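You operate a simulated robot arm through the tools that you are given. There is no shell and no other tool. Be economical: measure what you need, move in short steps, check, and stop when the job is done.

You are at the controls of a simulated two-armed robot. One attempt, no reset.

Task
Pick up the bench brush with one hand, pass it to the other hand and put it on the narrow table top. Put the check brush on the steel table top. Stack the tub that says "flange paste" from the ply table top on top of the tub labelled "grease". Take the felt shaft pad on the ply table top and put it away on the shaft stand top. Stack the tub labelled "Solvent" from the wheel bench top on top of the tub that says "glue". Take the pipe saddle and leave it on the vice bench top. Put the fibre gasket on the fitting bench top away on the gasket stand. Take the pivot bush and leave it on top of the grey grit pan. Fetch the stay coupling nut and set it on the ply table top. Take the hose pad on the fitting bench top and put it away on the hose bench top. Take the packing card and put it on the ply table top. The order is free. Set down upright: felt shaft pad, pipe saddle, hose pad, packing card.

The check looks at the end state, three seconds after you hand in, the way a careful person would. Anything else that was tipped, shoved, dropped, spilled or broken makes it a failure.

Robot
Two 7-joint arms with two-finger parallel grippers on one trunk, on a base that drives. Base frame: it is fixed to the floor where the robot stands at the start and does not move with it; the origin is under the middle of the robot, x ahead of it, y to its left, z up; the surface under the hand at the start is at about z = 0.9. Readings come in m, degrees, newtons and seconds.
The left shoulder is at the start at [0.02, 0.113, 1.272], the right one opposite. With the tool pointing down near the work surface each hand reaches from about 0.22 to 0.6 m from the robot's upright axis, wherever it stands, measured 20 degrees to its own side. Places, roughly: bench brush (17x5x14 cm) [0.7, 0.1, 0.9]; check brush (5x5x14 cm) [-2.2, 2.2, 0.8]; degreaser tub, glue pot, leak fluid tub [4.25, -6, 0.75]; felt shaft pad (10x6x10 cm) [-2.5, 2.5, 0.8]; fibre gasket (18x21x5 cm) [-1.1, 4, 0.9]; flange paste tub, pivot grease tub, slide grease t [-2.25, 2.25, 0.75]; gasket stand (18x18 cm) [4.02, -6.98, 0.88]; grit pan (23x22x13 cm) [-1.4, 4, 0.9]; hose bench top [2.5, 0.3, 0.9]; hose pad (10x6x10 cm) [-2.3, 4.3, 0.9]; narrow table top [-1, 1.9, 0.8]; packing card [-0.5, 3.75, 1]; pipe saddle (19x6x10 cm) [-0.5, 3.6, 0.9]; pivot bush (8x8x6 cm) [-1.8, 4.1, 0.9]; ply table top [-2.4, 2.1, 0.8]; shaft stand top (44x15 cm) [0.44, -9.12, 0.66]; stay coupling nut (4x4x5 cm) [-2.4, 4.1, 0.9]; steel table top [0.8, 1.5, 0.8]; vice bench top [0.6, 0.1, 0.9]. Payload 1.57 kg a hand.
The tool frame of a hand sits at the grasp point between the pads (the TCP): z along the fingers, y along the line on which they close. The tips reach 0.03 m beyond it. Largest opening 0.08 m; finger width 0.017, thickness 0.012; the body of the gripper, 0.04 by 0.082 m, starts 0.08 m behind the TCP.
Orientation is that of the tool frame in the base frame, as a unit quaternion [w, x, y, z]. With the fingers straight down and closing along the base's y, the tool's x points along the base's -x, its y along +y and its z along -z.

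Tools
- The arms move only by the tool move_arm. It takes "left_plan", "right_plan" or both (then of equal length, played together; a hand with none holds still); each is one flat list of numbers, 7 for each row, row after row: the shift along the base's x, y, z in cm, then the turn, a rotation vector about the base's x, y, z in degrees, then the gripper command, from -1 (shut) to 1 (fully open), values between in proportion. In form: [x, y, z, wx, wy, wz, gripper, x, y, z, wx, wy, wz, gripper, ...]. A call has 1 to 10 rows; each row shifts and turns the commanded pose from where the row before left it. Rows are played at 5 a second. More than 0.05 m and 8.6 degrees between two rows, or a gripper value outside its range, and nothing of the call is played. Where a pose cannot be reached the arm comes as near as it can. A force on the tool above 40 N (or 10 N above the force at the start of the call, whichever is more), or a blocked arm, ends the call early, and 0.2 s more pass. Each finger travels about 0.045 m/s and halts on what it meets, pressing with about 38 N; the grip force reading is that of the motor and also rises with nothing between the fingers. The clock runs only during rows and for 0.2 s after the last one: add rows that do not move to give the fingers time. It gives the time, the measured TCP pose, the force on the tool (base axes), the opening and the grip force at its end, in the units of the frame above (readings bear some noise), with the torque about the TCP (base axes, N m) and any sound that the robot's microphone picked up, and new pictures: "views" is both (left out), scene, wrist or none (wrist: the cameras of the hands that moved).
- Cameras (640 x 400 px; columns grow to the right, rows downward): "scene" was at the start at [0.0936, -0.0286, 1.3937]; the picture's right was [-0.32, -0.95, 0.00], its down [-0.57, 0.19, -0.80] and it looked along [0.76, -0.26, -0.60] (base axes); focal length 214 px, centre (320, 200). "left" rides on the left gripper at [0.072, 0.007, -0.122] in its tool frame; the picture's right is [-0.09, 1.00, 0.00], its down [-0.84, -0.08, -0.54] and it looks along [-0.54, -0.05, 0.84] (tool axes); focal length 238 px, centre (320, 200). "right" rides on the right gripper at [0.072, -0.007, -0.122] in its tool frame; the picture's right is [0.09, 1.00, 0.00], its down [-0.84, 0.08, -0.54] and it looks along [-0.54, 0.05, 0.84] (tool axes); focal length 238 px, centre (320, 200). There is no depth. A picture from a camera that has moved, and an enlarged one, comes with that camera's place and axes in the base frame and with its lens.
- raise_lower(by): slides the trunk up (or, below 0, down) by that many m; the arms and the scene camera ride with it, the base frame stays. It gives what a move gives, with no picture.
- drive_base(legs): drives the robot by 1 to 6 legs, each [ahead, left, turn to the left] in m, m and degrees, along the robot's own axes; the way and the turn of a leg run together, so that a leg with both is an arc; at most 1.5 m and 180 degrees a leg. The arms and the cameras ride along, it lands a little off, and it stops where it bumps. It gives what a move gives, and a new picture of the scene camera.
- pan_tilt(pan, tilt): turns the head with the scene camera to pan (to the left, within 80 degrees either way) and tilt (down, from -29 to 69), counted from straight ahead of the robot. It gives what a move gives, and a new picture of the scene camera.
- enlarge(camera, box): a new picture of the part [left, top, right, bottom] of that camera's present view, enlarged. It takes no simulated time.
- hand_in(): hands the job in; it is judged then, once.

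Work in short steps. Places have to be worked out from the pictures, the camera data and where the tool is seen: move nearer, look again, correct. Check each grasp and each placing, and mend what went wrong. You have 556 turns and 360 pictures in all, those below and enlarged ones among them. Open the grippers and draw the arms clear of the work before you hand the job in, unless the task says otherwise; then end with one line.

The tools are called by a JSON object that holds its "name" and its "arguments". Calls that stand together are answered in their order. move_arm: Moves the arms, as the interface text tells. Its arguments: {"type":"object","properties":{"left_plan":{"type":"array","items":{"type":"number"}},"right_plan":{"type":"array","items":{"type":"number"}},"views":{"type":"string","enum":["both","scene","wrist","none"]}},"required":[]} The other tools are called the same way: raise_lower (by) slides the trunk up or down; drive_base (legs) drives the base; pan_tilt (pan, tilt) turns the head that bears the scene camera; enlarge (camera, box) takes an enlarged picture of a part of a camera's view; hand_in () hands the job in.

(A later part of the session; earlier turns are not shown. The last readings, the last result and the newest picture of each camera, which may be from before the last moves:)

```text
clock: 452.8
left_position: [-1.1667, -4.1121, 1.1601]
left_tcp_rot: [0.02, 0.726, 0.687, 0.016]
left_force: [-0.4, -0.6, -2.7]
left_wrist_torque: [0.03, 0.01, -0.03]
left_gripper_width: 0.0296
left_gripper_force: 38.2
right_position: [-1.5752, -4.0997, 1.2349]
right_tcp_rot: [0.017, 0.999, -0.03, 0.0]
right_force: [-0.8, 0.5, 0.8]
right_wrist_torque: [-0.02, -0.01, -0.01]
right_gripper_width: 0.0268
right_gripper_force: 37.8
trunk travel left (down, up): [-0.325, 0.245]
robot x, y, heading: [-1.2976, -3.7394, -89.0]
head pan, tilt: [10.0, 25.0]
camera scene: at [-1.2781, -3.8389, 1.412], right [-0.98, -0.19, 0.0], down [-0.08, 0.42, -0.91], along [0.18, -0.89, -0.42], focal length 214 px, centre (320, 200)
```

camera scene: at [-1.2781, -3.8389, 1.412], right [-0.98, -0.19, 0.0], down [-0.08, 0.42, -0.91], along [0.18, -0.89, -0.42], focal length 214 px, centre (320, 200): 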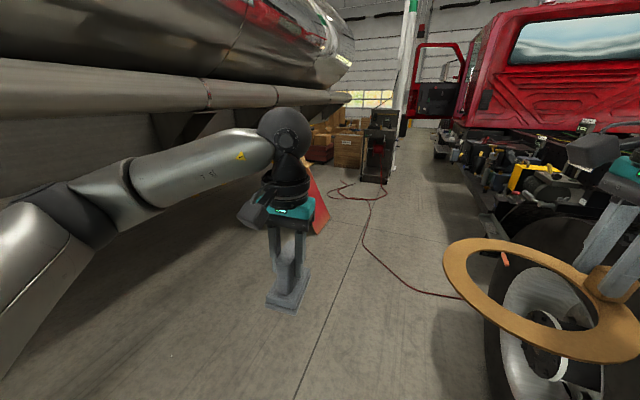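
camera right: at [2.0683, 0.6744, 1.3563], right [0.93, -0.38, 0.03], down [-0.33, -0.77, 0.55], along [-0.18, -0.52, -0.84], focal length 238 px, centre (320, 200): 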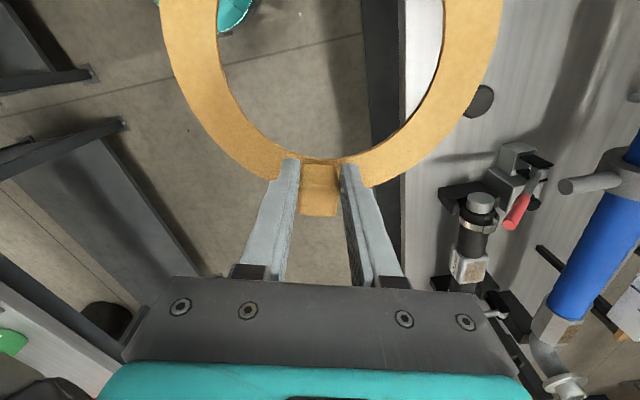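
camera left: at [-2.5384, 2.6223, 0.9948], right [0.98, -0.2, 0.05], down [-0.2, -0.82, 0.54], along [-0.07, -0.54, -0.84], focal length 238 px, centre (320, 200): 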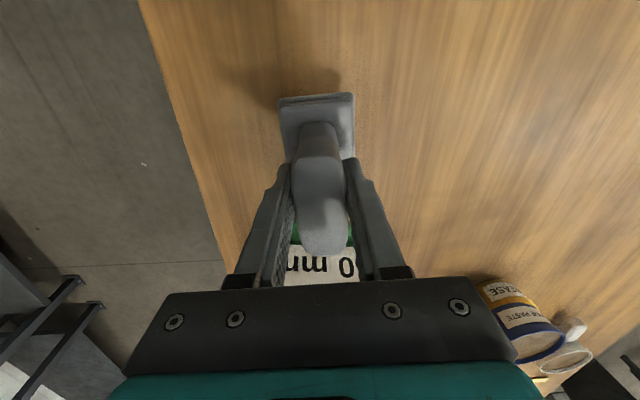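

Cable, compressor and crates lie ahead. Zoom in to judge the way past them.

{"name": "enlarge", "arguments": {"camera": "scene", "box": [290, 80, 450, 210]}}

{"name": "pan_tilt", "arguments": {"pan": 45, "tilt": 25}}

```text
3.08 times, centred on (370, 145) of scene
camera zoom: at [-1.2781, -3.8389, 1.412], right [-0.98, -0.19, 0.0], down [-0.08, 0.42, -0.91], along [0.18, -0.89, -0.42], focal length 660 px, centre (166, 369)
```

zoom: 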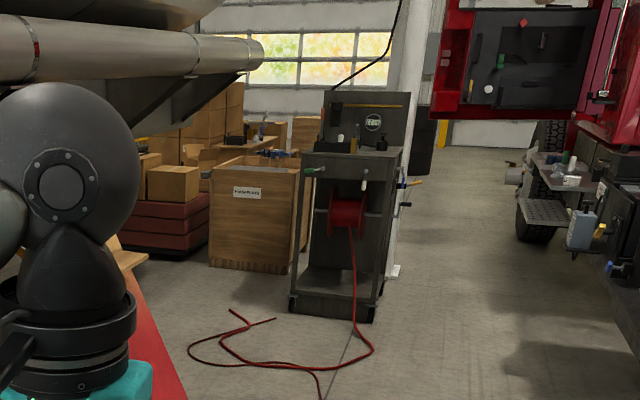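

```text
clock: 453.8
left_position: [-1.1683, -4.1128, 1.1593]
left_tcp_rot: [0.021, 0.726, 0.687, 0.016]
left_force: [0.4, 0.0, -2.2]
left_wrist_torque: [-0.01, -0.02, -0.01]
left_gripper_width: 0.0295
left_gripper_force: 37.9
right_position: [-1.5761, -4.1004, 1.2363]
right_tcp_rot: [0.017, 0.999, -0.03, -0.001]
right_force: [0.2, -0.9, 0.0]
right_wrist_torque: [0.01, 0.0, 0.01]
right_gripper_width: 0.0267
right_gripper_force: 38.0
trunk travel left (down, up): [-0.325, 0.245]
robot x, y, heading: [-1.2961, -3.7383, -89.0]
head pan, tilt: [45.0, 25.0]
camera scene: at [-1.2296, -3.8123, 1.412], right [-0.69, -0.72, 0.0], down [-0.3, 0.29, -0.91], along [0.65, -0.63, -0.42], focal length 214 px, centre (320, 200)
```

scene: 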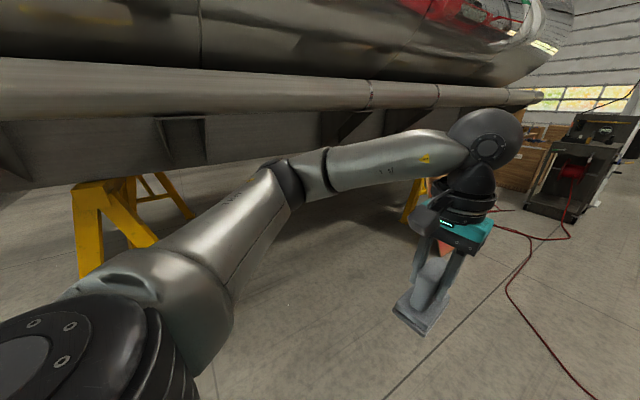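

I need to see where the shaft stand is; go 1.2 m forward (keeping off the cable) and look to the left-front under the tank's end.

{"name": "drive_base", "arguments": {"legs": [[1.2, 0.1, 0]]}}

{"name": "pan_tilt", "arguments": {"pan": 22, "tilt": 12}}

{"name": "enlarge", "arguments": {"camera": "scene", "box": [200, 100, 520, 300]}}

```text
clock: 459.9
left_position: [-1.0175, -5.3112, 1.1612]
left_tcp_rot: [0.02, 0.717, 0.697, 0.016]
left_force: [-0.4, -0.7, -1.9]
left_wrist_torque: [-0.01, -0.02, -0.02]
left_gripper_width: 0.0301
left_gripper_force: 37.4
right_position: [-1.425, -5.3084, 1.2354]
right_tcp_rot: [0.015, 1.0, -0.017, 0.0]
right_force: [-0.7, -0.5, -0.2]
right_wrist_torque: [0.0, -0.04, 0.0]
right_gripper_width: 0.0268
right_gripper_force: 37.5
trunk travel left (down, up): [-0.325, 0.245]
robot x, y, heading: [-1.1548, -4.9397, -87.2]
head pan, tilt: [45.0, 25.0]
camera scene: at [-1.0874, -5.0118, 1.412], right [-0.67, -0.74, 0.0], down [-0.31, 0.28, -0.91], along [0.67, -0.61, -0.42], focal length 214 px, centre (320, 200)
```

scene: 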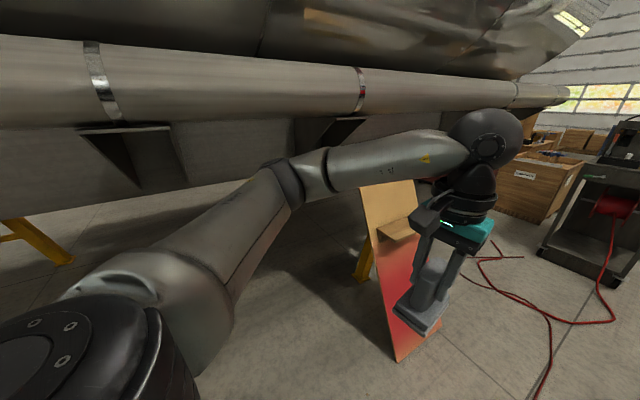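

```text
clock: 460.8
left_position: [-1.0182, -5.3113, 1.1592]
left_tcp_rot: [0.02, 0.717, 0.697, 0.016]
left_force: [-0.4, 0.4, -2.5]
left_wrist_torque: [0.03, 0.03, 0.01]
left_gripper_width: 0.0296
left_gripper_force: 38.4
right_position: [-1.4251, -5.3087, 1.236]
right_tcp_rot: [0.016, 1.0, -0.017, 0.0]
right_force: [1.2, 0.0, -0.6]
right_wrist_torque: [-0.02, -0.01, -0.02]
right_gripper_width: 0.0265
right_gripper_force: 38.0
trunk travel left (down, up): [-0.325, 0.245]
robot x, y, heading: [-1.1573, -4.9368, -87.2]
head pan, tilt: [22.0, 12.0]
camera scene: at [-1.1165, -5.0342, 1.4331], right [-0.91, -0.42, 0.0], down [-0.09, 0.19, -0.98], along [0.41, -0.89, -0.21], focal length 214 px, centre (320, 200)
```

scene: 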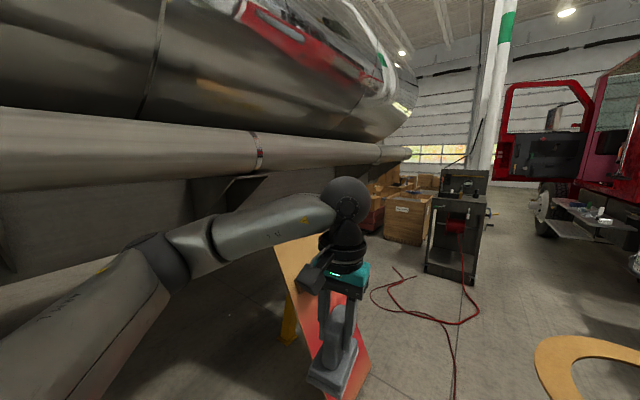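

```text
2.00 times, centred on (360, 200) of scene
camera zoom: at [-1.1165, -5.0342, 1.4331], right [-0.91, -0.42, 0.0], down [-0.09, 0.19, -0.98], along [0.41, -0.89, -0.21], focal length 429 px, centre (240, 200)
```

zoom: 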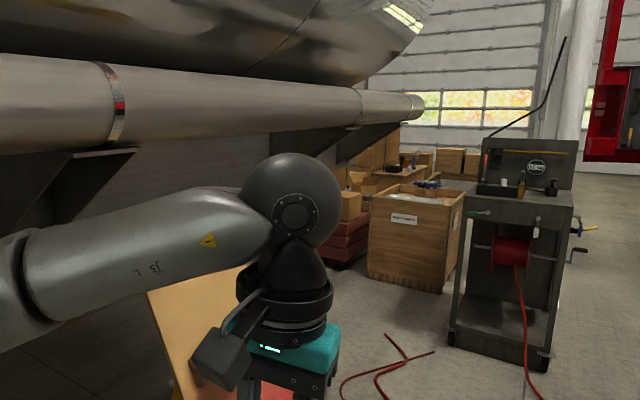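

The way is closed by crates, cart and open truck door; the shaft stand must be reached from the tank's east side. Back up the same corridor.

{"name": "drive_base", "arguments": {"legs": [[0, -0.15, -2.8], [-1.5, 0, 0], [-1.5, 0, 0], [-1.0, 0, 0], [-1.3, 0, 0]]}}

```text
clock: 487.0
left_position: [-1.0858, -0.0534, 1.1611]
left_tcp_rot: [0.021, 0.733, 0.68, 0.016]
left_force: [0.5, 0.1, -1.9]
left_wrist_torque: [0.02, 0.02, -0.01]
left_gripper_width: 0.0299
left_gripper_force: 37.7
right_position: [-1.4942, -0.032, 1.2352]
right_tcp_rot: [0.016, 0.999, -0.04, -0.001]
right_force: [0.4, 0.1, -0.7]
right_wrist_torque: [-0.04, 0.04, 0.02]
right_gripper_width: 0.0266
right_gripper_force: 37.4
trunk travel left (down, up): [-0.325, 0.245]
robot x, y, heading: [-1.2109, 0.3255, -90.1]
head pan, tilt: [22.0, 12.0]
camera scene: at [-1.1715, 0.2268, 1.4332], right [-0.93, -0.37, 0.0], down [-0.08, 0.19, -0.98], along [0.37, -0.91, -0.21], focal length 214 px, centre (320, 200)
```

scene: 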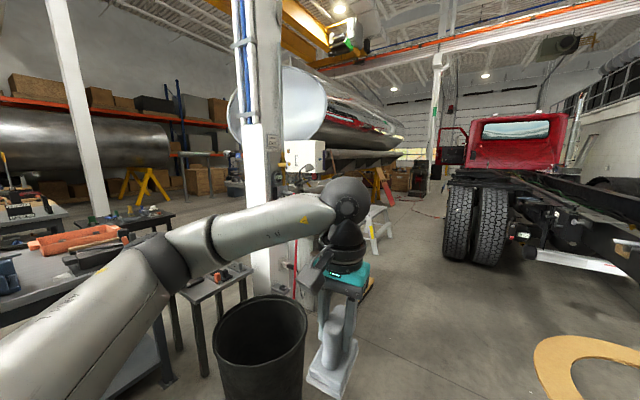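

Take the north loop: around the narrow table and steel table into the hose-bench aisle.

{"name": "drive_base", "arguments": {"legs": [[-0.45, 0, 0], [0, 0.95, 0], [-1.5, 0, 0], [-0.35, 0, 0], [0, 1.4, 0], [0, 0.4, 0]]}}

```text
clock: 512.0
left_position: [1.7237, 2.2295, 1.1605]
left_tcp_rot: [0.02, 0.732, 0.681, 0.015]
left_force: [1.0, -0.3, -2.2]
left_wrist_torque: [0.03, 0.01, -0.03]
left_gripper_width: 0.0299
left_gripper_force: 37.8
right_position: [1.3167, 2.2512, 1.2355]
right_tcp_rot: [0.017, 0.999, -0.04, -0.001]
right_force: [-0.6, -0.1, -0.8]
right_wrist_torque: [0.01, 0.04, -0.02]
right_gripper_width: 0.0265
right_gripper_force: 37.5
trunk travel left (down, up): [-0.325, 0.245]
robot x, y, heading: [1.601, 2.6068, -89.9]
head pan, tilt: [22.0, 12.0]
camera scene: at [1.6378, 2.5105, 1.4331], right [-0.93, -0.38, 0.0], down [-0.08, 0.19, -0.98], along [0.37, -0.91, -0.21], focal length 214 px, centre (320, 200)
```

scene: 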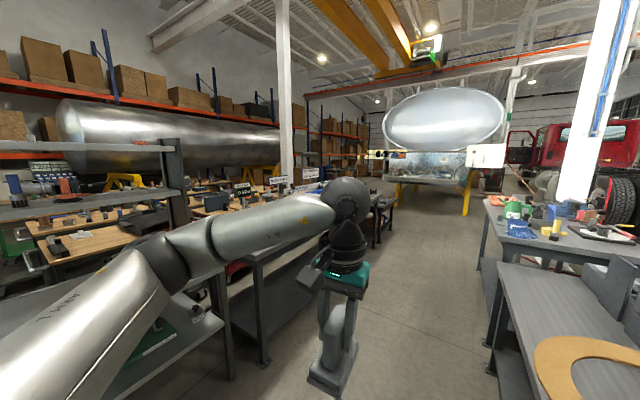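

The aisle is open. Drive south along it and look again.

{"name": "drive_base", "arguments": {"legs": [[1.5, 0, 0], [0.5, -0.2, 0]]}}

{"name": "pan_tilt", "arguments": {"pan": 0, "tilt": 25}}

```text
clock: 522.2
left_position: [1.5055, 0.2215, 1.16]
left_tcp_rot: [0.02, 0.735, 0.678, 0.016]
left_force: [-0.2, -0.2, -1.9]
left_wrist_torque: [0.02, 0.01, 0.03]
left_gripper_width: 0.0298
left_gripper_force: 38.0
right_position: [1.0998, 0.2441, 1.2345]
right_tcp_rot: [0.017, 0.999, -0.043, 0.0]
right_force: [0.1, 0.2, 0.5]
right_wrist_torque: [0.01, -0.01, 0.01]
right_gripper_width: 0.0265
right_gripper_force: 37.5
trunk travel left (down, up): [-0.325, 0.245]
robot x, y, heading: [1.3903, 0.6025, -90.6]
head pan, tilt: [22.0, 12.0]
camera scene: at [1.4228, 0.5021, 1.4331], right [-0.93, -0.37, 0.0], down [-0.08, 0.19, -0.98], along [0.36, -0.91, -0.21], focal length 214 px, centre (320, 200)
```

scene: 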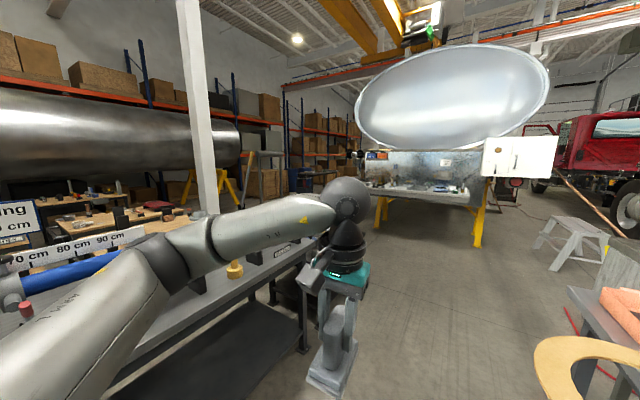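

```text
clock: 523.0
left_position: [1.5083, 0.2205, 1.1606]
left_tcp_rot: [0.021, 0.735, 0.678, 0.016]
left_force: [0.1, -0.4, -2.2]
left_wrist_torque: [0.04, -0.01, 0.0]
left_gripper_width: 0.0298
left_gripper_force: 37.7
right_position: [1.0995, 0.244, 1.2357]
right_tcp_rot: [0.017, 0.999, -0.042, -0.001]
right_force: [0.2, -0.9, -0.3]
right_wrist_torque: [0.0, 0.05, -0.02]
right_gripper_width: 0.0266
right_gripper_force: 37.7
trunk travel left (down, up): [-0.325, 0.245]
robot x, y, heading: [1.388, 0.5976, -90.4]
head pan, tilt: [0.0, 25.0]
camera scene: at [1.3881, 0.4971, 1.4121], right [-1.0, 0.0, 0.0], down [0.0, 0.42, -0.91], along [0.0, -0.91, -0.42], focal length 214 px, centre (320, 200)
```

scene: 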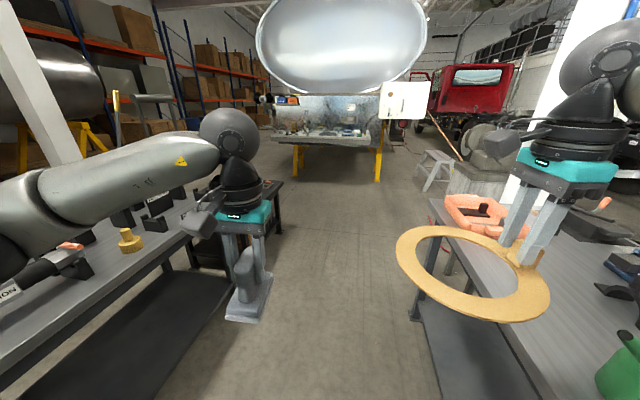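

Clear corridor ahead. Go to about (1.25, -2.1), then east to x≈2.7.

{"name": "drive_base", "arguments": {"legs": [[1.2, -0.15, 0.4], [1.45, 0, 0], [0.15, 1.4, 0]]}}

{"name": "pan_tilt", "arguments": {"pan": 0, "tilt": 20}}

```text
clock: 542.5
left_position: [2.7502, -2.5528, 1.1609]
left_tcp_rot: [0.021, 0.729, 0.684, 0.016]
left_force: [-0.2, 0.2, -2.9]
left_wrist_torque: [0.04, 0.0, 0.01]
left_gripper_width: 0.0297
left_gripper_force: 37.7
right_position: [2.3428, -2.5364, 1.2357]
right_tcp_rot: [0.016, 0.999, -0.034, -0.001]
right_force: [0.2, -0.8, -0.1]
right_wrist_torque: [0.03, 0.02, 0.04]
right_gripper_width: 0.0266
right_gripper_force: 37.1
trunk travel left (down, up): [-0.325, 0.245]
robot x, y, heading: [2.6233, -2.173, -89.0]
head pan, tilt: [0.0, 25.0]
camera scene: at [2.6262, -2.2783, 1.412], right [-1.0, -0.01, 0.0], down [-0.01, 0.42, -0.91], along [0.01, -0.91, -0.42], focal length 214 px, centre (320, 200)
```

scene: 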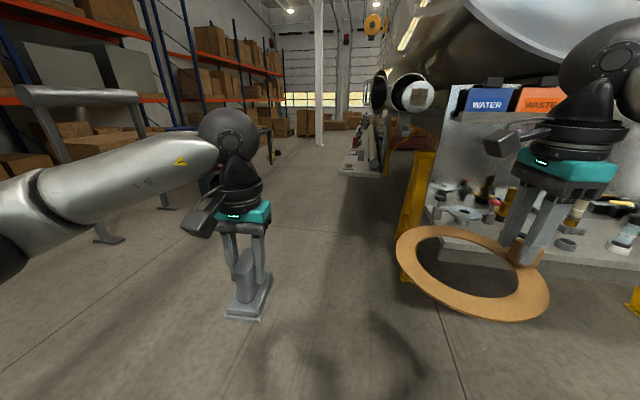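

```text
clock: 543.2
left_position: [2.7493, -2.5517, 1.1606]
left_tcp_rot: [0.021, 0.728, 0.685, 0.016]
left_force: [0.6, 0.3, -2.3]
left_wrist_torque: [0.03, -0.05, 0.03]
left_gripper_width: 0.0296
left_gripper_force: 37.9
right_position: [2.342, -2.5361, 1.2351]
right_tcp_rot: [0.016, 0.999, -0.033, -0.001]
right_force: [-0.2, -0.8, -0.1]
right_wrist_torque: [-0.02, 0.04, -0.01]
right_gripper_width: 0.0265
right_gripper_force: 37.2
trunk travel left (down, up): [-0.325, 0.245]
robot x, y, heading: [2.622, -2.1732, -89.2]
head pan, tilt: [0.0, 20.0]
camera scene: at [2.6259, -2.2793, 1.4201], right [-1.0, -0.01, 0.0], down [0.0, 0.34, -0.94], along [0.01, -0.94, -0.34], focal length 214 px, centre (320, 200)
```

scene: 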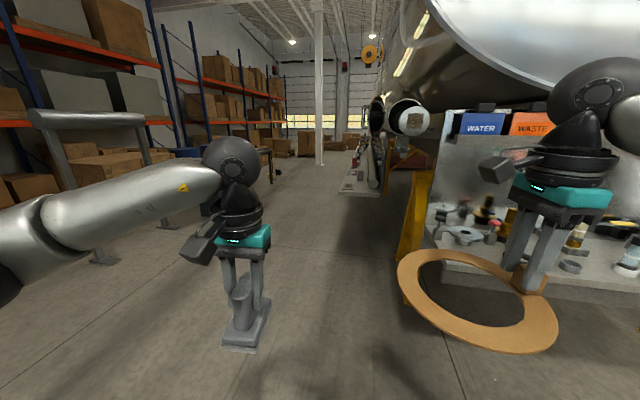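

The east aisle is clear. Shift to x≈3.05 (clear of tank pipes) and go south to y≈-4.9.

{"name": "drive_base", "arguments": {"legs": [[0, 0.42, -1], [1.5, 0, 0], [1.25, 0, 0]]}}

{"name": "pan_tilt", "arguments": {"pan": 30, "tilt": 25}}

{"name": "pan_tilt", "arguments": {"pan": -20, "tilt": 20}}

```text
clock: 558.7
left_position: [3.1602, -5.2958, 1.1591]
left_tcp_rot: [0.022, 0.737, 0.675, 0.016]
left_force: [0.2, -0.5, -2.0]
left_wrist_torque: [0.04, -0.01, 0.01]
left_gripper_width: 0.0298
left_gripper_force: 38.2
right_position: [2.7521, -5.2696, 1.2362]
right_tcp_rot: [0.017, 0.999, -0.046, -0.001]
right_force: [-0.1, -0.6, -0.4]
right_wrist_torque: [0.01, -0.02, 0.0]
right_gripper_width: 0.0267
right_gripper_force: 36.9
trunk travel left (down, up): [-0.325, 0.245]
robot x, y, heading: [3.0464, -4.9139, -90.5]
head pan, tilt: [0.0, 20.0]
camera scene: at [3.0423, -5.0197, 1.4201], right [-1.0, 0.01, 0.0], down [0.0, 0.34, -0.94], along [-0.01, -0.94, -0.34], focal length 214 px, centre (320, 200)
```

scene: 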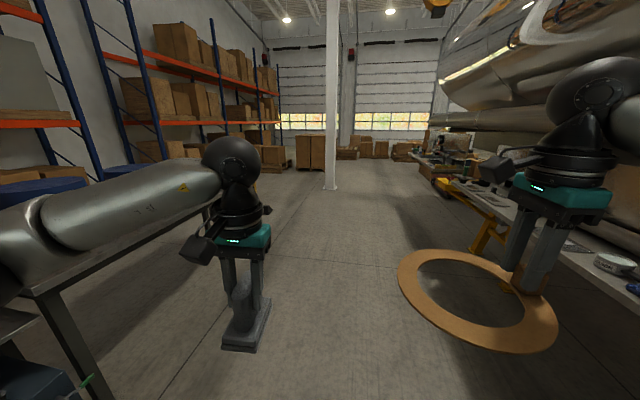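

```text
clock: 559.7
left_position: [3.1589, -5.2956, 1.1592]
left_tcp_rot: [0.021, 0.737, 0.675, 0.015]
left_force: [-0.2, 0.3, -1.0]
left_wrist_torque: [0.04, 0.0, 0.05]
left_gripper_width: 0.0295
left_gripper_force: 37.8
right_position: [2.7521, -5.2685, 1.2361]
right_tcp_rot: [0.016, 0.999, -0.046, -0.001]
right_force: [-0.3, 0.1, -0.8]
right_wrist_torque: [0.01, 0.03, 0.01]
right_gripper_width: 0.0266
right_gripper_force: 38.1
trunk travel left (down, up): [-0.325, 0.245]
robot x, y, heading: [3.0413, -4.914, -90.9]
head pan, tilt: [30.0, 25.0]
camera scene: at [3.0884, -5.0067, 1.412], right [-0.87, -0.49, 0.0], down [-0.21, 0.37, -0.91], along [0.44, -0.79, -0.42], focal length 214 px, centre (320, 200)
```

scene: 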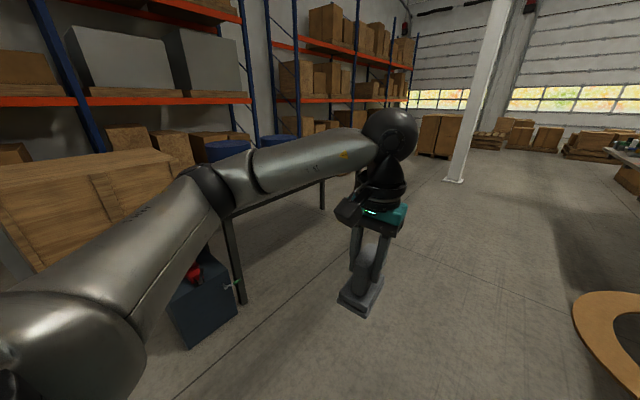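

```text
clock: 560.9
left_position: [3.1587, -5.2953, 1.1597]
left_tcp_rot: [0.021, 0.737, 0.676, 0.016]
left_force: [-0.1, 0.4, -2.3]
left_wrist_torque: [0.03, 0.01, -0.02]
left_gripper_width: 0.0294
left_gripper_force: 38.3
right_position: [2.7525, -5.2689, 1.2347]
right_tcp_rot: [0.017, 0.999, -0.046, -0.001]
right_force: [-0.2, 0.0, -0.1]
right_wrist_torque: [-0.01, -0.01, -0.01]
right_gripper_width: 0.0264
right_gripper_force: 37.5
trunk travel left (down, up): [-0.325, 0.245]
robot x, y, heading: [3.0433, -4.9146, -90.5]
head pan, tilt: [-20.0, 20.0]
camera scene: at [3.0106, -5.0135, 1.4201], right [-0.94, 0.35, 0.0], down [0.12, 0.32, -0.94], along [-0.33, -0.88, -0.34], focal length 214 px, centre (320, 200)
```

scene: 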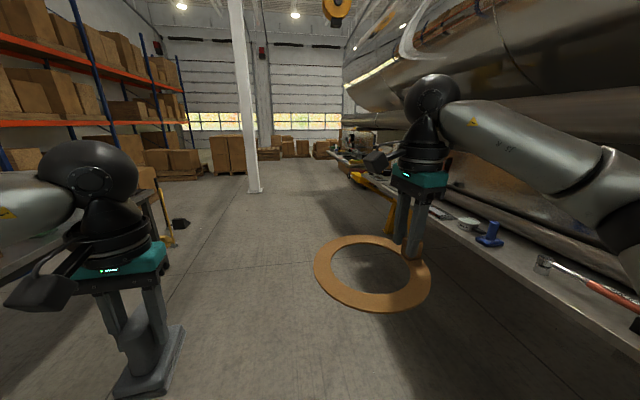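

The wheel bench is on the left (x≈4.1+). First place the gasket on its stand at (4.02, -6.98): go south 1.9 m and turn to face east.

{"name": "drive_base", "arguments": {"legs": [[1.5, 0, 0], [0.4, 0, 0], [0, 0, 90.5]]}}

{"name": "pan_tilt", "arguments": {"pan": 0, "tilt": 30}}

```text
clock: 574.2
left_position: [3.3998, -6.712, 1.1607]
left_tcp_rot: [0.004, 0.052, 0.998, 0.026]
left_force: [0.3, -0.2, -2.6]
left_wrist_torque: [0.01, 0.01, 0.02]
left_gripper_width: 0.0297
left_gripper_force: 38.5
right_position: [3.3667, -7.1181, 1.2353]
right_tcp_rot: [0.012, 0.745, 0.667, 0.011]
right_force: [-0.3, -0.5, 0.4]
right_wrist_torque: [0.02, 0.02, 0.02]
right_gripper_width: 0.0266
right_gripper_force: 37.3
trunk travel left (down, up): [-0.325, 0.245]
robot x, y, heading: [3.0167, -6.8196, -1.7]
head pan, tilt: [-20.0, 20.0]
camera scene: at [3.1167, -6.8569, 1.4201], right [-0.37, -0.93, 0.0], down [-0.32, 0.13, -0.94], along [0.87, -0.35, -0.34], focal length 214 px, centre (320, 200)
```

scene: 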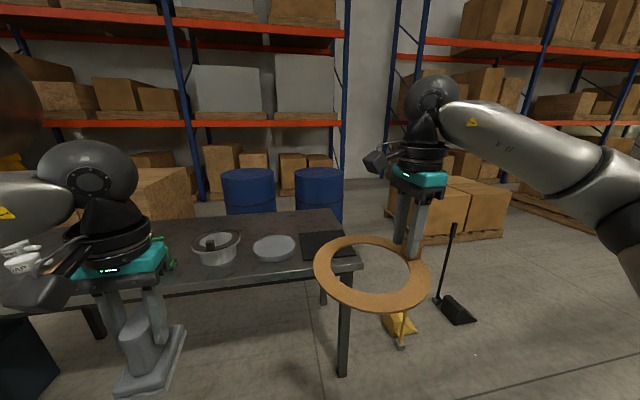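

```text
clock: 575.0
left_position: [3.4004, -6.7112, 1.1605]
left_tcp_rot: [0.004, 0.052, 0.998, 0.026]
left_force: [0.2, 0.5, -1.6]
left_wrist_torque: [0.0, 0.01, -0.01]
left_gripper_width: 0.0299
left_gripper_force: 38.1
right_position: [3.3663, -7.1186, 1.2352]
right_tcp_rot: [0.013, 0.745, 0.667, 0.011]
right_force: [-0.2, 0.6, 0.4]
right_wrist_torque: [0.01, 0.0, 0.01]
right_gripper_width: 0.0266
right_gripper_force: 37.7
trunk travel left (down, up): [-0.325, 0.245]
robot x, y, heading: [3.0192, -6.8209, -1.8]
head pan, tilt: [0.0, 30.0]
camera scene: at [3.1205, -6.8253, 1.4041], right [-0.03, -1.0, 0.0], down [-0.5, 0.02, -0.87], along [0.87, -0.03, -0.5], focal length 214 px, centre (320, 200)
```

scene: 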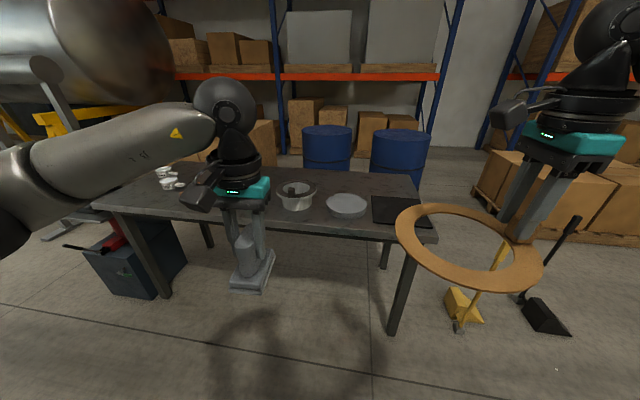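

{"name": "enlarge", "arguments": {"camera": "scene", "box": [270, 165, 430, 245]}}

{"name": "enlarge", "arguments": {"camera": "scene", "box": [140, 150, 220, 200]}}

```text
4.00 times, centred on (350, 205) of scene
camera zoom: at [3.1205, -6.8253, 1.4041], right [-0.03, -1.0, 0.0], down [-0.5, 0.02, -0.87], along [0.87, -0.03, -0.5], focal length 858 px, centre (200, 180)
```

zoom: 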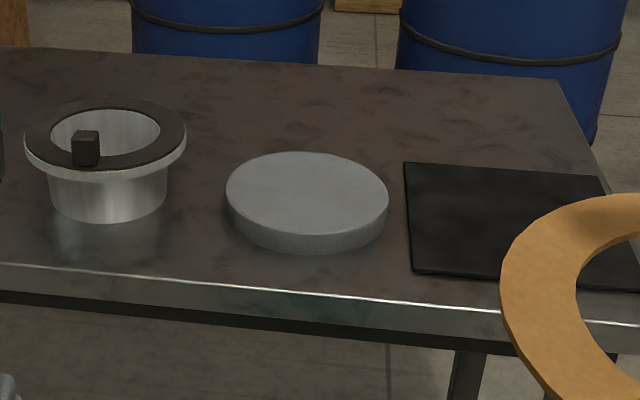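

```text
8.00 times, centred on (180, 175) of scene
camera zoom: at [3.1205, -6.8253, 1.4041], right [-0.03, -1.0, 0.0], down [-0.5, 0.02, -0.87], along [0.87, -0.03, -0.5], focal length 1716 px, centre (1440, 400)
```

zoom: 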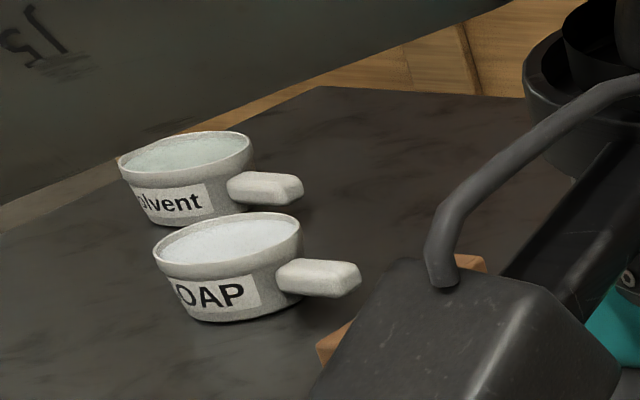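

The bare round disc at about (4.0, -6.98) is the gasket stand (the pot beside it holds another ring). Drive closer to triangulate it.

{"name": "drive_base", "arguments": {"legs": [[0.4, -0.07, 1.8]]}}

{"name": "pan_tilt", "arguments": {"pan": -5, "tilt": 50}}

```text
clock: 577.6
left_position: [3.7994, -6.7744, 1.1604]
left_tcp_rot: [0.003, 0.036, 0.999, 0.026]
left_force: [0.1, 0.3, -1.8]
left_wrist_torque: [0.03, 0.01, 0.01]
left_gripper_width: 0.0299
left_gripper_force: 38.2
right_position: [3.7798, -7.1823, 1.2352]
right_tcp_rot: [0.012, 0.734, 0.678, 0.011]
right_force: [0.7, 0.2, -0.5]
right_wrist_torque: [0.0, 0.0, -0.01]
right_gripper_width: 0.0266
right_gripper_force: 37.0
trunk travel left (down, up): [-0.325, 0.245]
robot x, y, heading: [3.4188, -6.8978, 0.4]
head pan, tilt: [0.0, 30.0]
camera scene: at [3.5236, -6.8979, 1.404], right [0.0, -1.0, 0.0], down [-0.5, 0.0, -0.87], along [0.87, 0.0, -0.5], focal length 214 px, centre (320, 200)
```

scene: 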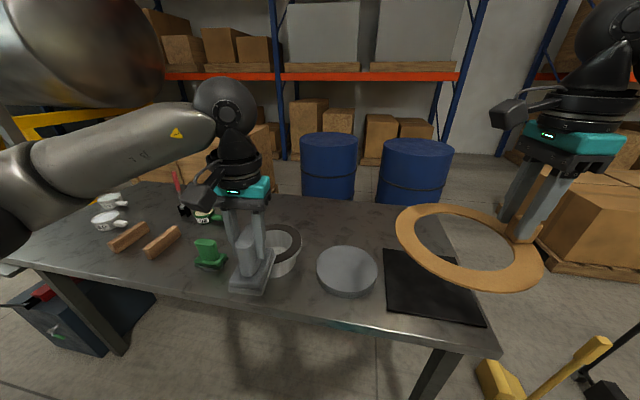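

```text
clock: 578.4
left_position: [3.7997, -6.7749, 1.1595]
left_tcp_rot: [0.004, 0.036, 0.999, 0.026]
left_force: [-0.1, -1.0, -2.8]
left_wrist_torque: [-0.02, 0.0, -0.02]
left_gripper_width: 0.0297
left_gripper_force: 37.9
right_position: [3.7775, -7.1822, 1.2353]
right_tcp_rot: [0.012, 0.734, 0.679, 0.011]
right_force: [-0.2, 0.1, -0.1]
right_wrist_torque: [-0.03, 0.03, 0.0]
right_gripper_width: 0.0267
right_gripper_force: 37.5
trunk travel left (down, up): [-0.325, 0.245]
robot x, y, heading: [3.4199, -6.896, 0.2]
head pan, tilt: [-5.0, 50.0]
camera scene: at [3.5093, -6.9045, 1.3746], right [-0.09, -1.0, 0.0], down [-0.76, 0.07, -0.64], along [0.64, -0.05, -0.77], focal length 214 px, centre (320, 200)
```

scene: 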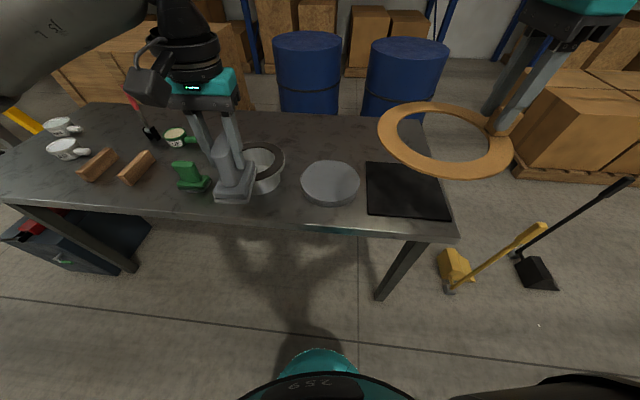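

Stand triangulated: centre (4.03, -6.988), top z≈0.87. Drive 13 cm closer, then move the gasket so its ring centre is above (TCP target (4.05, -7.063)).

{"name": "drive_base", "arguments": {"legs": [[0.13, 0, 0]]}}

{"name": "move_arm", "arguments": {"right_plan": [3, 2.4, 0, 0, 0, 0, -1, 3, 2.4, 0, 0, 0, 0, -1, 3, 2.4, 0, 0, 0, 0, -1, 3, 2.4, 0, 0, 0, 0, -1, 2.5, 2.3, 0, 0, 0, 0, -1, 0, 0, -4.8, 0, 0, 0, -1, 0, 0, -4.8, 0, 0, 0, -1, 0, 0, -4.8, 0, 0, 0, -1], "views": "both"}}

```text
clock: 579.7
left_position: [3.9288, -6.7736, 1.1599]
left_tcp_rot: [0.004, 0.036, 0.999, 0.027]
left_force: [0.6, 0.3, -3.0]
left_wrist_torque: [-0.02, 0.03, 0.05]
left_gripper_width: 0.0299
left_gripper_force: 37.5
right_position: [3.909, -7.1822, 1.2355]
right_tcp_rot: [0.011, 0.734, 0.679, 0.011]
right_force: [0.2, -0.1, -0.1]
right_wrist_torque: [-0.02, 0.05, -0.01]
right_gripper_width: 0.0266
right_gripper_force: 37.6
trunk travel left (down, up): [-0.325, 0.245]
robot x, y, heading: [3.548, -6.8949, 0.4]
head pan, tilt: [-5.0, 50.0]
camera scene: at [3.6395, -6.904, 1.3744], right [-0.08, -1.0, 0.0], down [-0.76, 0.06, -0.64], along [0.64, -0.05, -0.77], focal length 214 px, centre (320, 200)
```

scene: 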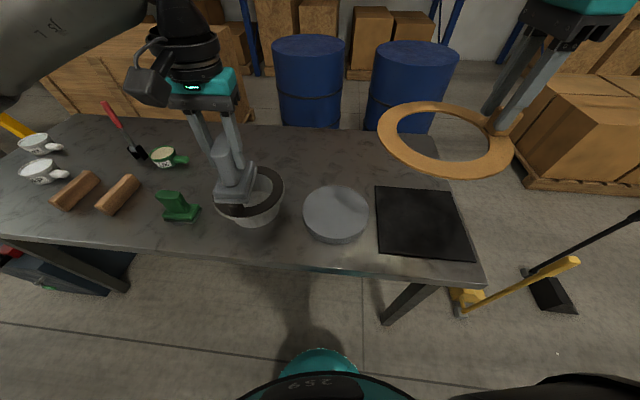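

```text
clock: 581.5
left_position: [3.9287, -6.7747, 1.1591]
left_tcp_rot: [0.004, 0.037, 0.999, 0.026]
left_force: [0.4, -0.5, -1.4]
left_wrist_torque: [0.0, 0.01, 0.01]
left_gripper_width: 0.0298
left_gripper_force: 37.9
right_position: [4.0543, -7.0628, 1.0929]
right_tcp_rot: [0.012, 0.734, 0.679, 0.011]
right_force: [0.2, -0.3, 0.2]
right_wrist_torque: [-0.03, 0.02, 0.0]
right_gripper_width: 0.0266
right_gripper_force: 36.8
trunk travel left (down, up): [-0.325, 0.245]
robot x, y, heading: [3.5514, -6.8953, 0.3]
head pan, tilt: [-5.0, 50.0]
camera scene: at [3.6385, -6.9044, 1.3745], right [-0.08, -1.0, 0.0], down [-0.76, 0.06, -0.64], along [0.64, -0.05, -0.77], focal length 214 px, centre (320, 200)
camera right: at [4.0481, -6.9915, 1.2129], right [1.0, 0.01, 0.03], down [-0.01, -0.84, 0.54], along [0.04, -0.54, -0.84], focal length 238 px, centre (320, 200)
```

scene: 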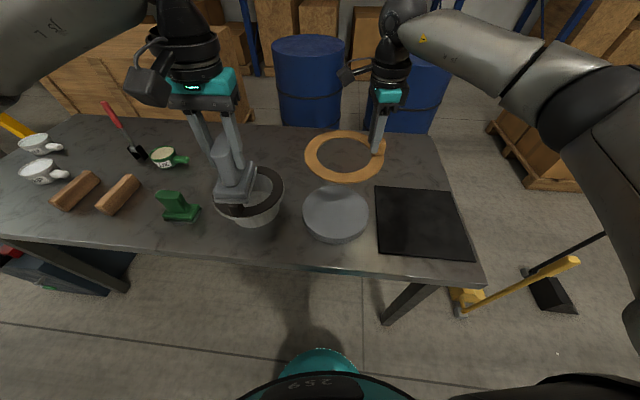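
right: 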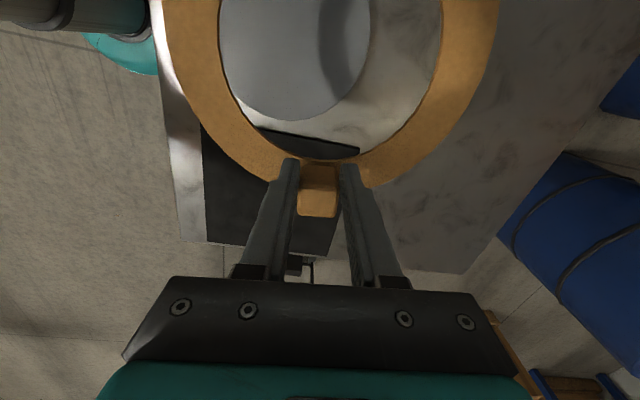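

Ring and stand are concentric within ~1 cm. Nudge -0.8 cm in x and lower to just above.

{"name": "move_arm", "arguments": {"right_plan": [-0.8, 0, -4.5, 0, 0, 0, -1, 0, 0, -4.5, 0, 0, 0, -1, 0, 0, -4, 0, 0, 0, -1], "views": "both"}}

```text
clock: 582.3
left_position: [3.928, -6.775, 1.1607]
left_tcp_rot: [0.003, 0.036, 0.999, 0.027]
left_force: [0.6, -0.4, -2.4]
left_wrist_torque: [0.01, 0.04, 0.02]
left_gripper_width: 0.0297
left_gripper_force: 37.4
right_position: [4.0423, -7.0631, 0.9586]
right_tcp_rot: [0.011, 0.734, 0.679, 0.011]
right_force: [0.0, 1.1, -0.8]
right_wrist_torque: [-0.02, -0.01, -0.02]
right_gripper_width: 0.0266
right_gripper_force: 37.6
trunk travel left (down, up): [-0.325, 0.245]
robot x, y, heading: [3.5482, -6.8999, 0.4]
head pan, tilt: [-5.0, 50.0]
camera scene: at [3.6384, -6.9042, 1.3745], right [-0.08, -1.0, 0.0], down [-0.76, 0.06, -0.64], along [0.64, -0.05, -0.77], focal length 214 px, centre (320, 200)
camera right: at [4.0379, -6.991, 1.0809], right [1.0, 0.01, 0.03], down [-0.01, -0.84, 0.54], along [0.04, -0.54, -0.84], focal length 238 px, centre (320, 200)
```

scene: 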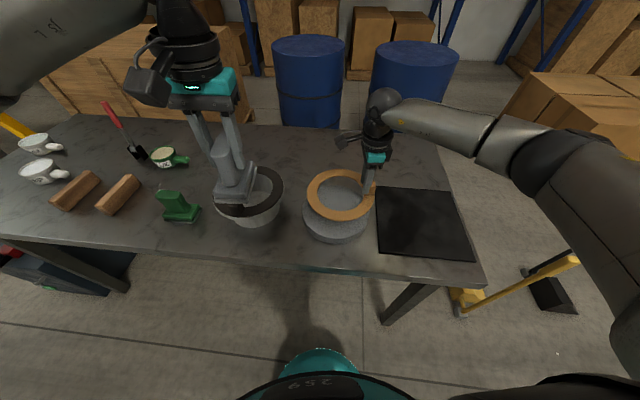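
right: 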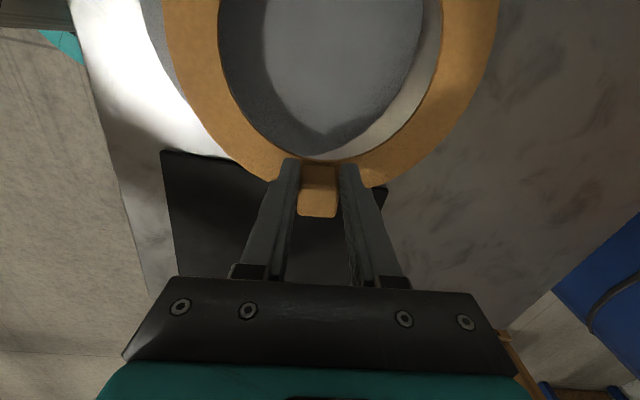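

Ring is about 2.7 cm too far in +x. Correct (-2.7, +1.1 cm), lower further and re-check.

{"name": "move_arm", "arguments": {"right_plan": [-2.7, 1.1, 0, 0, 0, 0, -1, 0, 0, -2, 0, 0, 0, -1, 0, 0, -1, 0, 0, 0, -1], "views": "both"}}

```text
clock: 583.1
left_position: [3.9282, -6.7744, 1.1598]
left_tcp_rot: [0.004, 0.035, 0.999, 0.026]
left_force: [-0.6, -0.7, -1.5]
left_wrist_torque: [-0.03, 0.04, 0.01]
left_gripper_width: 0.0297
left_gripper_force: 38.6
right_position: [4.0175, -7.0522, 0.9294]
right_tcp_rot: [0.012, 0.734, 0.679, 0.012]
right_force: [0.5, -0.1, -0.2]
right_wrist_torque: [-0.04, -0.02, -0.01]
right_gripper_width: 0.0267
right_gripper_force: 37.6
trunk travel left (down, up): [-0.325, 0.245]
robot x, y, heading: [3.5516, -6.8958, 0.4]
head pan, tilt: [-5.0, 50.0]
camera scene: at [3.6381, -6.9041, 1.3745], right [-0.08, -1.0, 0.0], down [-0.76, 0.06, -0.64], along [0.64, -0.05, -0.77], focal length 214 px, centre (320, 200)
camera right: at [4.0111, -6.9801, 1.0516], right [1.0, 0.01, 0.03], down [-0.01, -0.84, 0.54], along [0.04, -0.54, -0.84], focal length 238 px, centre (320, 200)
```

scene: 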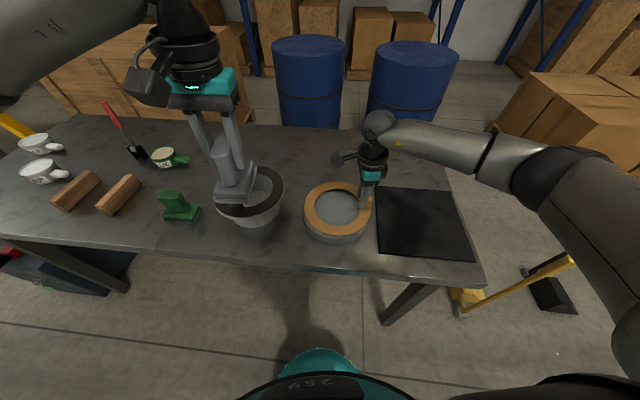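
right: 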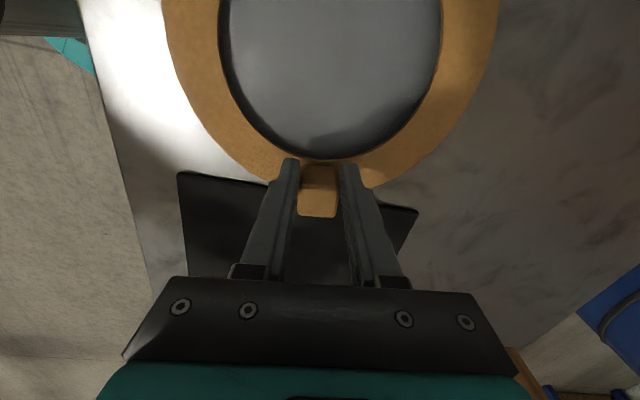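

{"name": "enlarge", "arguments": {"camera": "scene", "box": [290, 165, 386, 255]}}

```text
4.44 times, centred on (338, 210) of scene
camera zoom: at [3.6381, -6.9041, 1.3745], right [-0.08, -1.0, 0.0], down [-0.76, 0.06, -0.64], along [0.64, -0.05, -0.77], focal length 953 px, centre (240, 156)
```

zoom: 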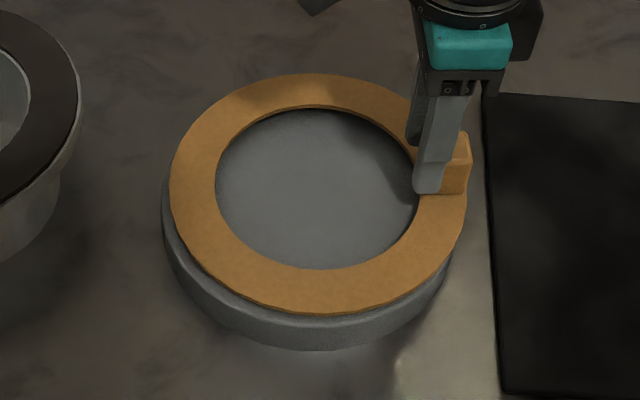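

Nearly concentric. Shift +0.5 cm y and lower to contact.

{"name": "move_arm", "arguments": {"right_plan": [0, 0.5, -0.6, 0, 0, 0, -1, 0, 0, -0.4, 0, 0, 0, -1, 0, 0, -0.4, 0, 0, 0, -1, 0, 0, -0.4, 0, 0, 0, -1, 0, 0, -0.4, 0, 0, 0, -1, 0, 0, -0.4, 0, 0, 0, -1], "views": "none"}}

```text
clock: 584.1
left_position: [3.9274, -6.774, 1.1598]
left_tcp_rot: [0.004, 0.036, 0.999, 0.025]
left_force: [0.3, 0.0, -3.3]
left_wrist_torque: [0.02, -0.01, -0.04]
left_gripper_width: 0.0297
left_gripper_force: 38.0
right_position: [4.0211, -7.046, 0.9193]
right_tcp_rot: [0.015, 0.735, 0.678, 0.017]
right_force: [-5.0, -0.9, 11.5]
right_wrist_torque: [-0.07, 0.82, 0.03]
right_gripper_width: 0.0271
right_gripper_force: 38.0
trunk travel left (down, up): [-0.325, 0.245]
robot x, y, heading: [3.5514, -6.896, 0.4]
head pan, tilt: [-5.0, 50.0]
stopped in row 5 (right hand): the force on the tool passed its limit at 41 N (the readings are from after the stop); the commanded pose is now the measured one
```

Contact. Release and rise slowly, then look.

{"name": "move_arm", "arguments": {"right_plan": [0, 0, 0.2, 0, 0, 0, -1, 0, 0, 0, 0, 0, 0, -0.1, 0, 0, 0, 0, 0, 0, 0.4, 0, 0, 0, 0, 0, 0, 1, 0, 0, 0, 0, 0, 0, 1, 0, 0, 3, 0, 0, 0, 1, 0, 0, 4.5, 0, 0, 0, 1, 0, 0, 4.5, 0, 0, 0, 1, 0, 0, 4.5, 0, 0, 0, 1], "views": "none"}}

{"name": "enlarge", "arguments": {"camera": "scene", "box": [290, 165, 386, 255]}}

```text
clock: 586.1
left_position: [3.9282, -6.7747, 1.1593]
left_tcp_rot: [0.004, 0.036, 0.999, 0.026]
left_force: [-1.0, -0.5, -2.8]
left_wrist_torque: [-0.01, -0.02, 0.0]
left_gripper_width: 0.0296
left_gripper_force: 38.2
right_position: [4.0189, -7.0464, 1.0874]
right_tcp_rot: [0.016, 0.734, 0.678, 0.016]
right_force: [-0.3, 0.1, 0.5]
right_wrist_torque: [0.0, 0.0, 0.03]
right_gripper_width: 0.0799
right_gripper_force: 0.0
trunk travel left (down, up): [-0.325, 0.245]
robot x, y, heading: [3.5506, -6.8958, 0.1]
head pan, tilt: [-5.0, 50.0]
```

```text
4.44 times, centred on (338, 210) of scene
camera zoom: at [3.638, -6.9038, 1.3746], right [-0.08, -1.0, 0.0], down [-0.76, 0.06, -0.64], along [0.64, -0.05, -0.77], focal length 953 px, centre (240, 156)
```

zoom: 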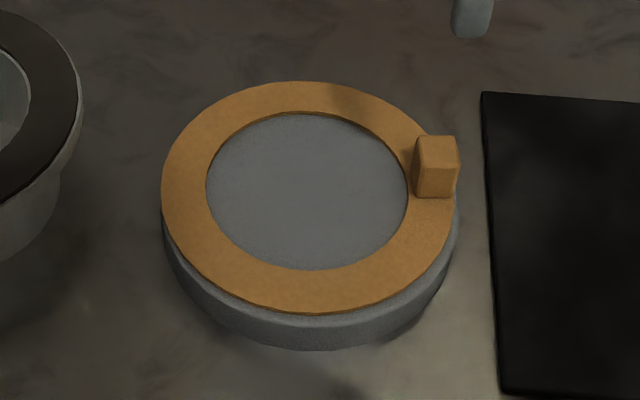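

Gasket sits on its stand. Now look at the tubs on the left of the bench.

{"name": "enlarge", "arguments": {"camera": "scene", "box": [10, 110, 210, 235]}}

```text
3.20 times, centred on (110, 172) of scene
camera zoom: at [3.638, -6.9038, 1.3746], right [-0.08, -1.0, 0.0], down [-0.76, 0.06, -0.64], along [0.64, -0.05, -0.77], focal length 686 px, centre (992, 288)
```

zoom: 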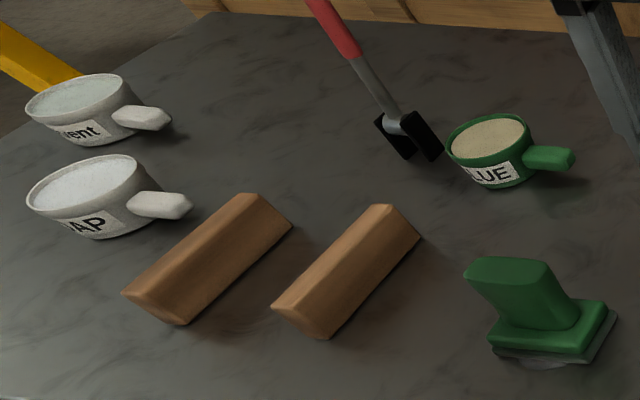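

GLUE is the green tub at ~(4.30, -6.39); Solvent ~(4.40, -5.9). Raise the right hand back, drive left along the bench to look at the clearance there.

{"name": "move_arm", "arguments": {"right_plan": [-4, -1.5, 2, 0, 0, 0, 1, -4, -1.5, 2, 0, 0, 0, 1, -4, -1.5, 2, 0, 0, 0, 1], "views": "none"}}

{"name": "drive_base", "arguments": {"legs": [[-0.1, 0, -10], [0, 1.0, 0]]}}

{"name": "pan_tilt", "arguments": {"pan": 0, "tilt": 50}}

```text
clock: 586.9
left_position: [3.9278, -6.7747, 1.1594]
left_tcp_rot: [0.004, 0.036, 0.999, 0.026]
left_force: [0.1, 0.3, -3.0]
left_wrist_torque: [0.0, 0.04, -0.01]
left_gripper_width: 0.0297
left_gripper_force: 38.1
right_position: [3.9001, -7.0944, 1.1468]
right_tcp_rot: [0.015, 0.735, 0.678, 0.015]
right_force: [-0.9, -0.2, -0.7]
right_wrist_torque: [-0.01, 0.04, -0.02]
right_gripper_width: 0.0798
right_gripper_force: 0.1
trunk travel left (down, up): [-0.325, 0.245]
robot x, y, heading: [3.5486, -6.8956, 0.1]
head pan, tilt: [-5.0, 50.0]
```

```text
clock: 592.9
left_position: [4.0198, -5.8422, 1.16]
left_tcp_rot: [0.006, 0.127, 0.992, 0.025]
left_force: [0.1, 0.7, -2.1]
left_wrist_torque: [0.0, 0.01, 0.01]
left_gripper_width: 0.0297
left_gripper_force: 38.1
right_position: [3.937, -6.1522, 1.1469]
right_tcp_rot: [0.016, 0.792, 0.61, 0.014]
right_force: [0.4, 0.4, 0.0]
right_wrist_torque: [-0.02, -0.02, 0.0]
right_gripper_width: 0.0801
right_gripper_force: 0.0
trunk travel left (down, up): [-0.325, 0.245]
robot x, y, heading: [3.6305, -5.8964, -10.3]
head pan, tilt: [-5.0, 50.0]
camera scene: at [3.7121, -5.918, 1.3745], right [-0.26, -0.97, 0.0], down [-0.74, 0.2, -0.64], along [0.62, -0.17, -0.77], focal length 214 px, centre (320, 200)
```

scene: 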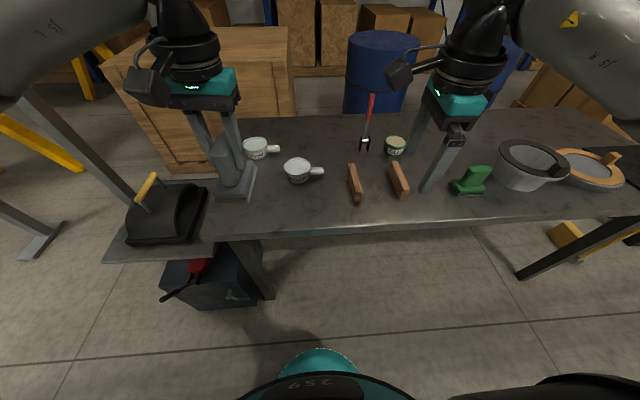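

```text
clock: 593.5
left_position: [4.0209, -5.8428, 1.1601]
left_tcp_rot: [0.006, 0.126, 0.992, 0.026]
left_force: [-1.0, 0.2, -2.3]
left_wrist_torque: [0.03, 0.0, -0.01]
left_gripper_width: 0.0299
left_gripper_force: 37.6
right_position: [3.938, -6.1524, 1.1479]
right_tcp_rot: [0.017, 0.793, 0.609, 0.014]
right_force: [-0.2, 0.5, 0.2]
right_wrist_torque: [0.03, 0.0, -0.01]
right_gripper_width: 0.08
right_gripper_force: 0.0
trunk travel left (down, up): [-0.325, 0.245]
robot x, y, heading: [3.6286, -5.899, -10.0]
head pan, tilt: [0.0, 50.0]
camera scene: at [3.7135, -5.9118, 1.3745], right [-0.18, -0.98, 0.0], down [-0.75, 0.14, -0.64], along [0.63, -0.11, -0.77], focal length 214 px, centre (320, 200)
```

scene: 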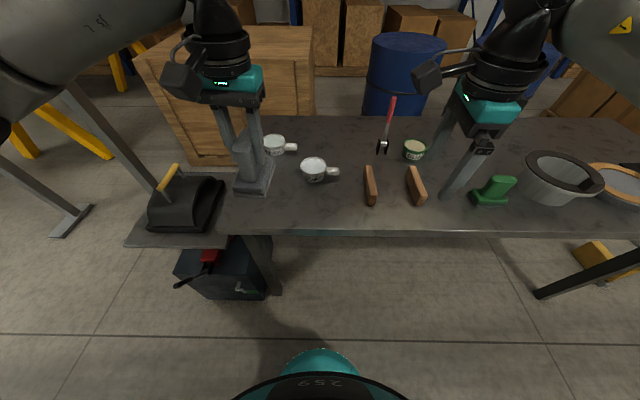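

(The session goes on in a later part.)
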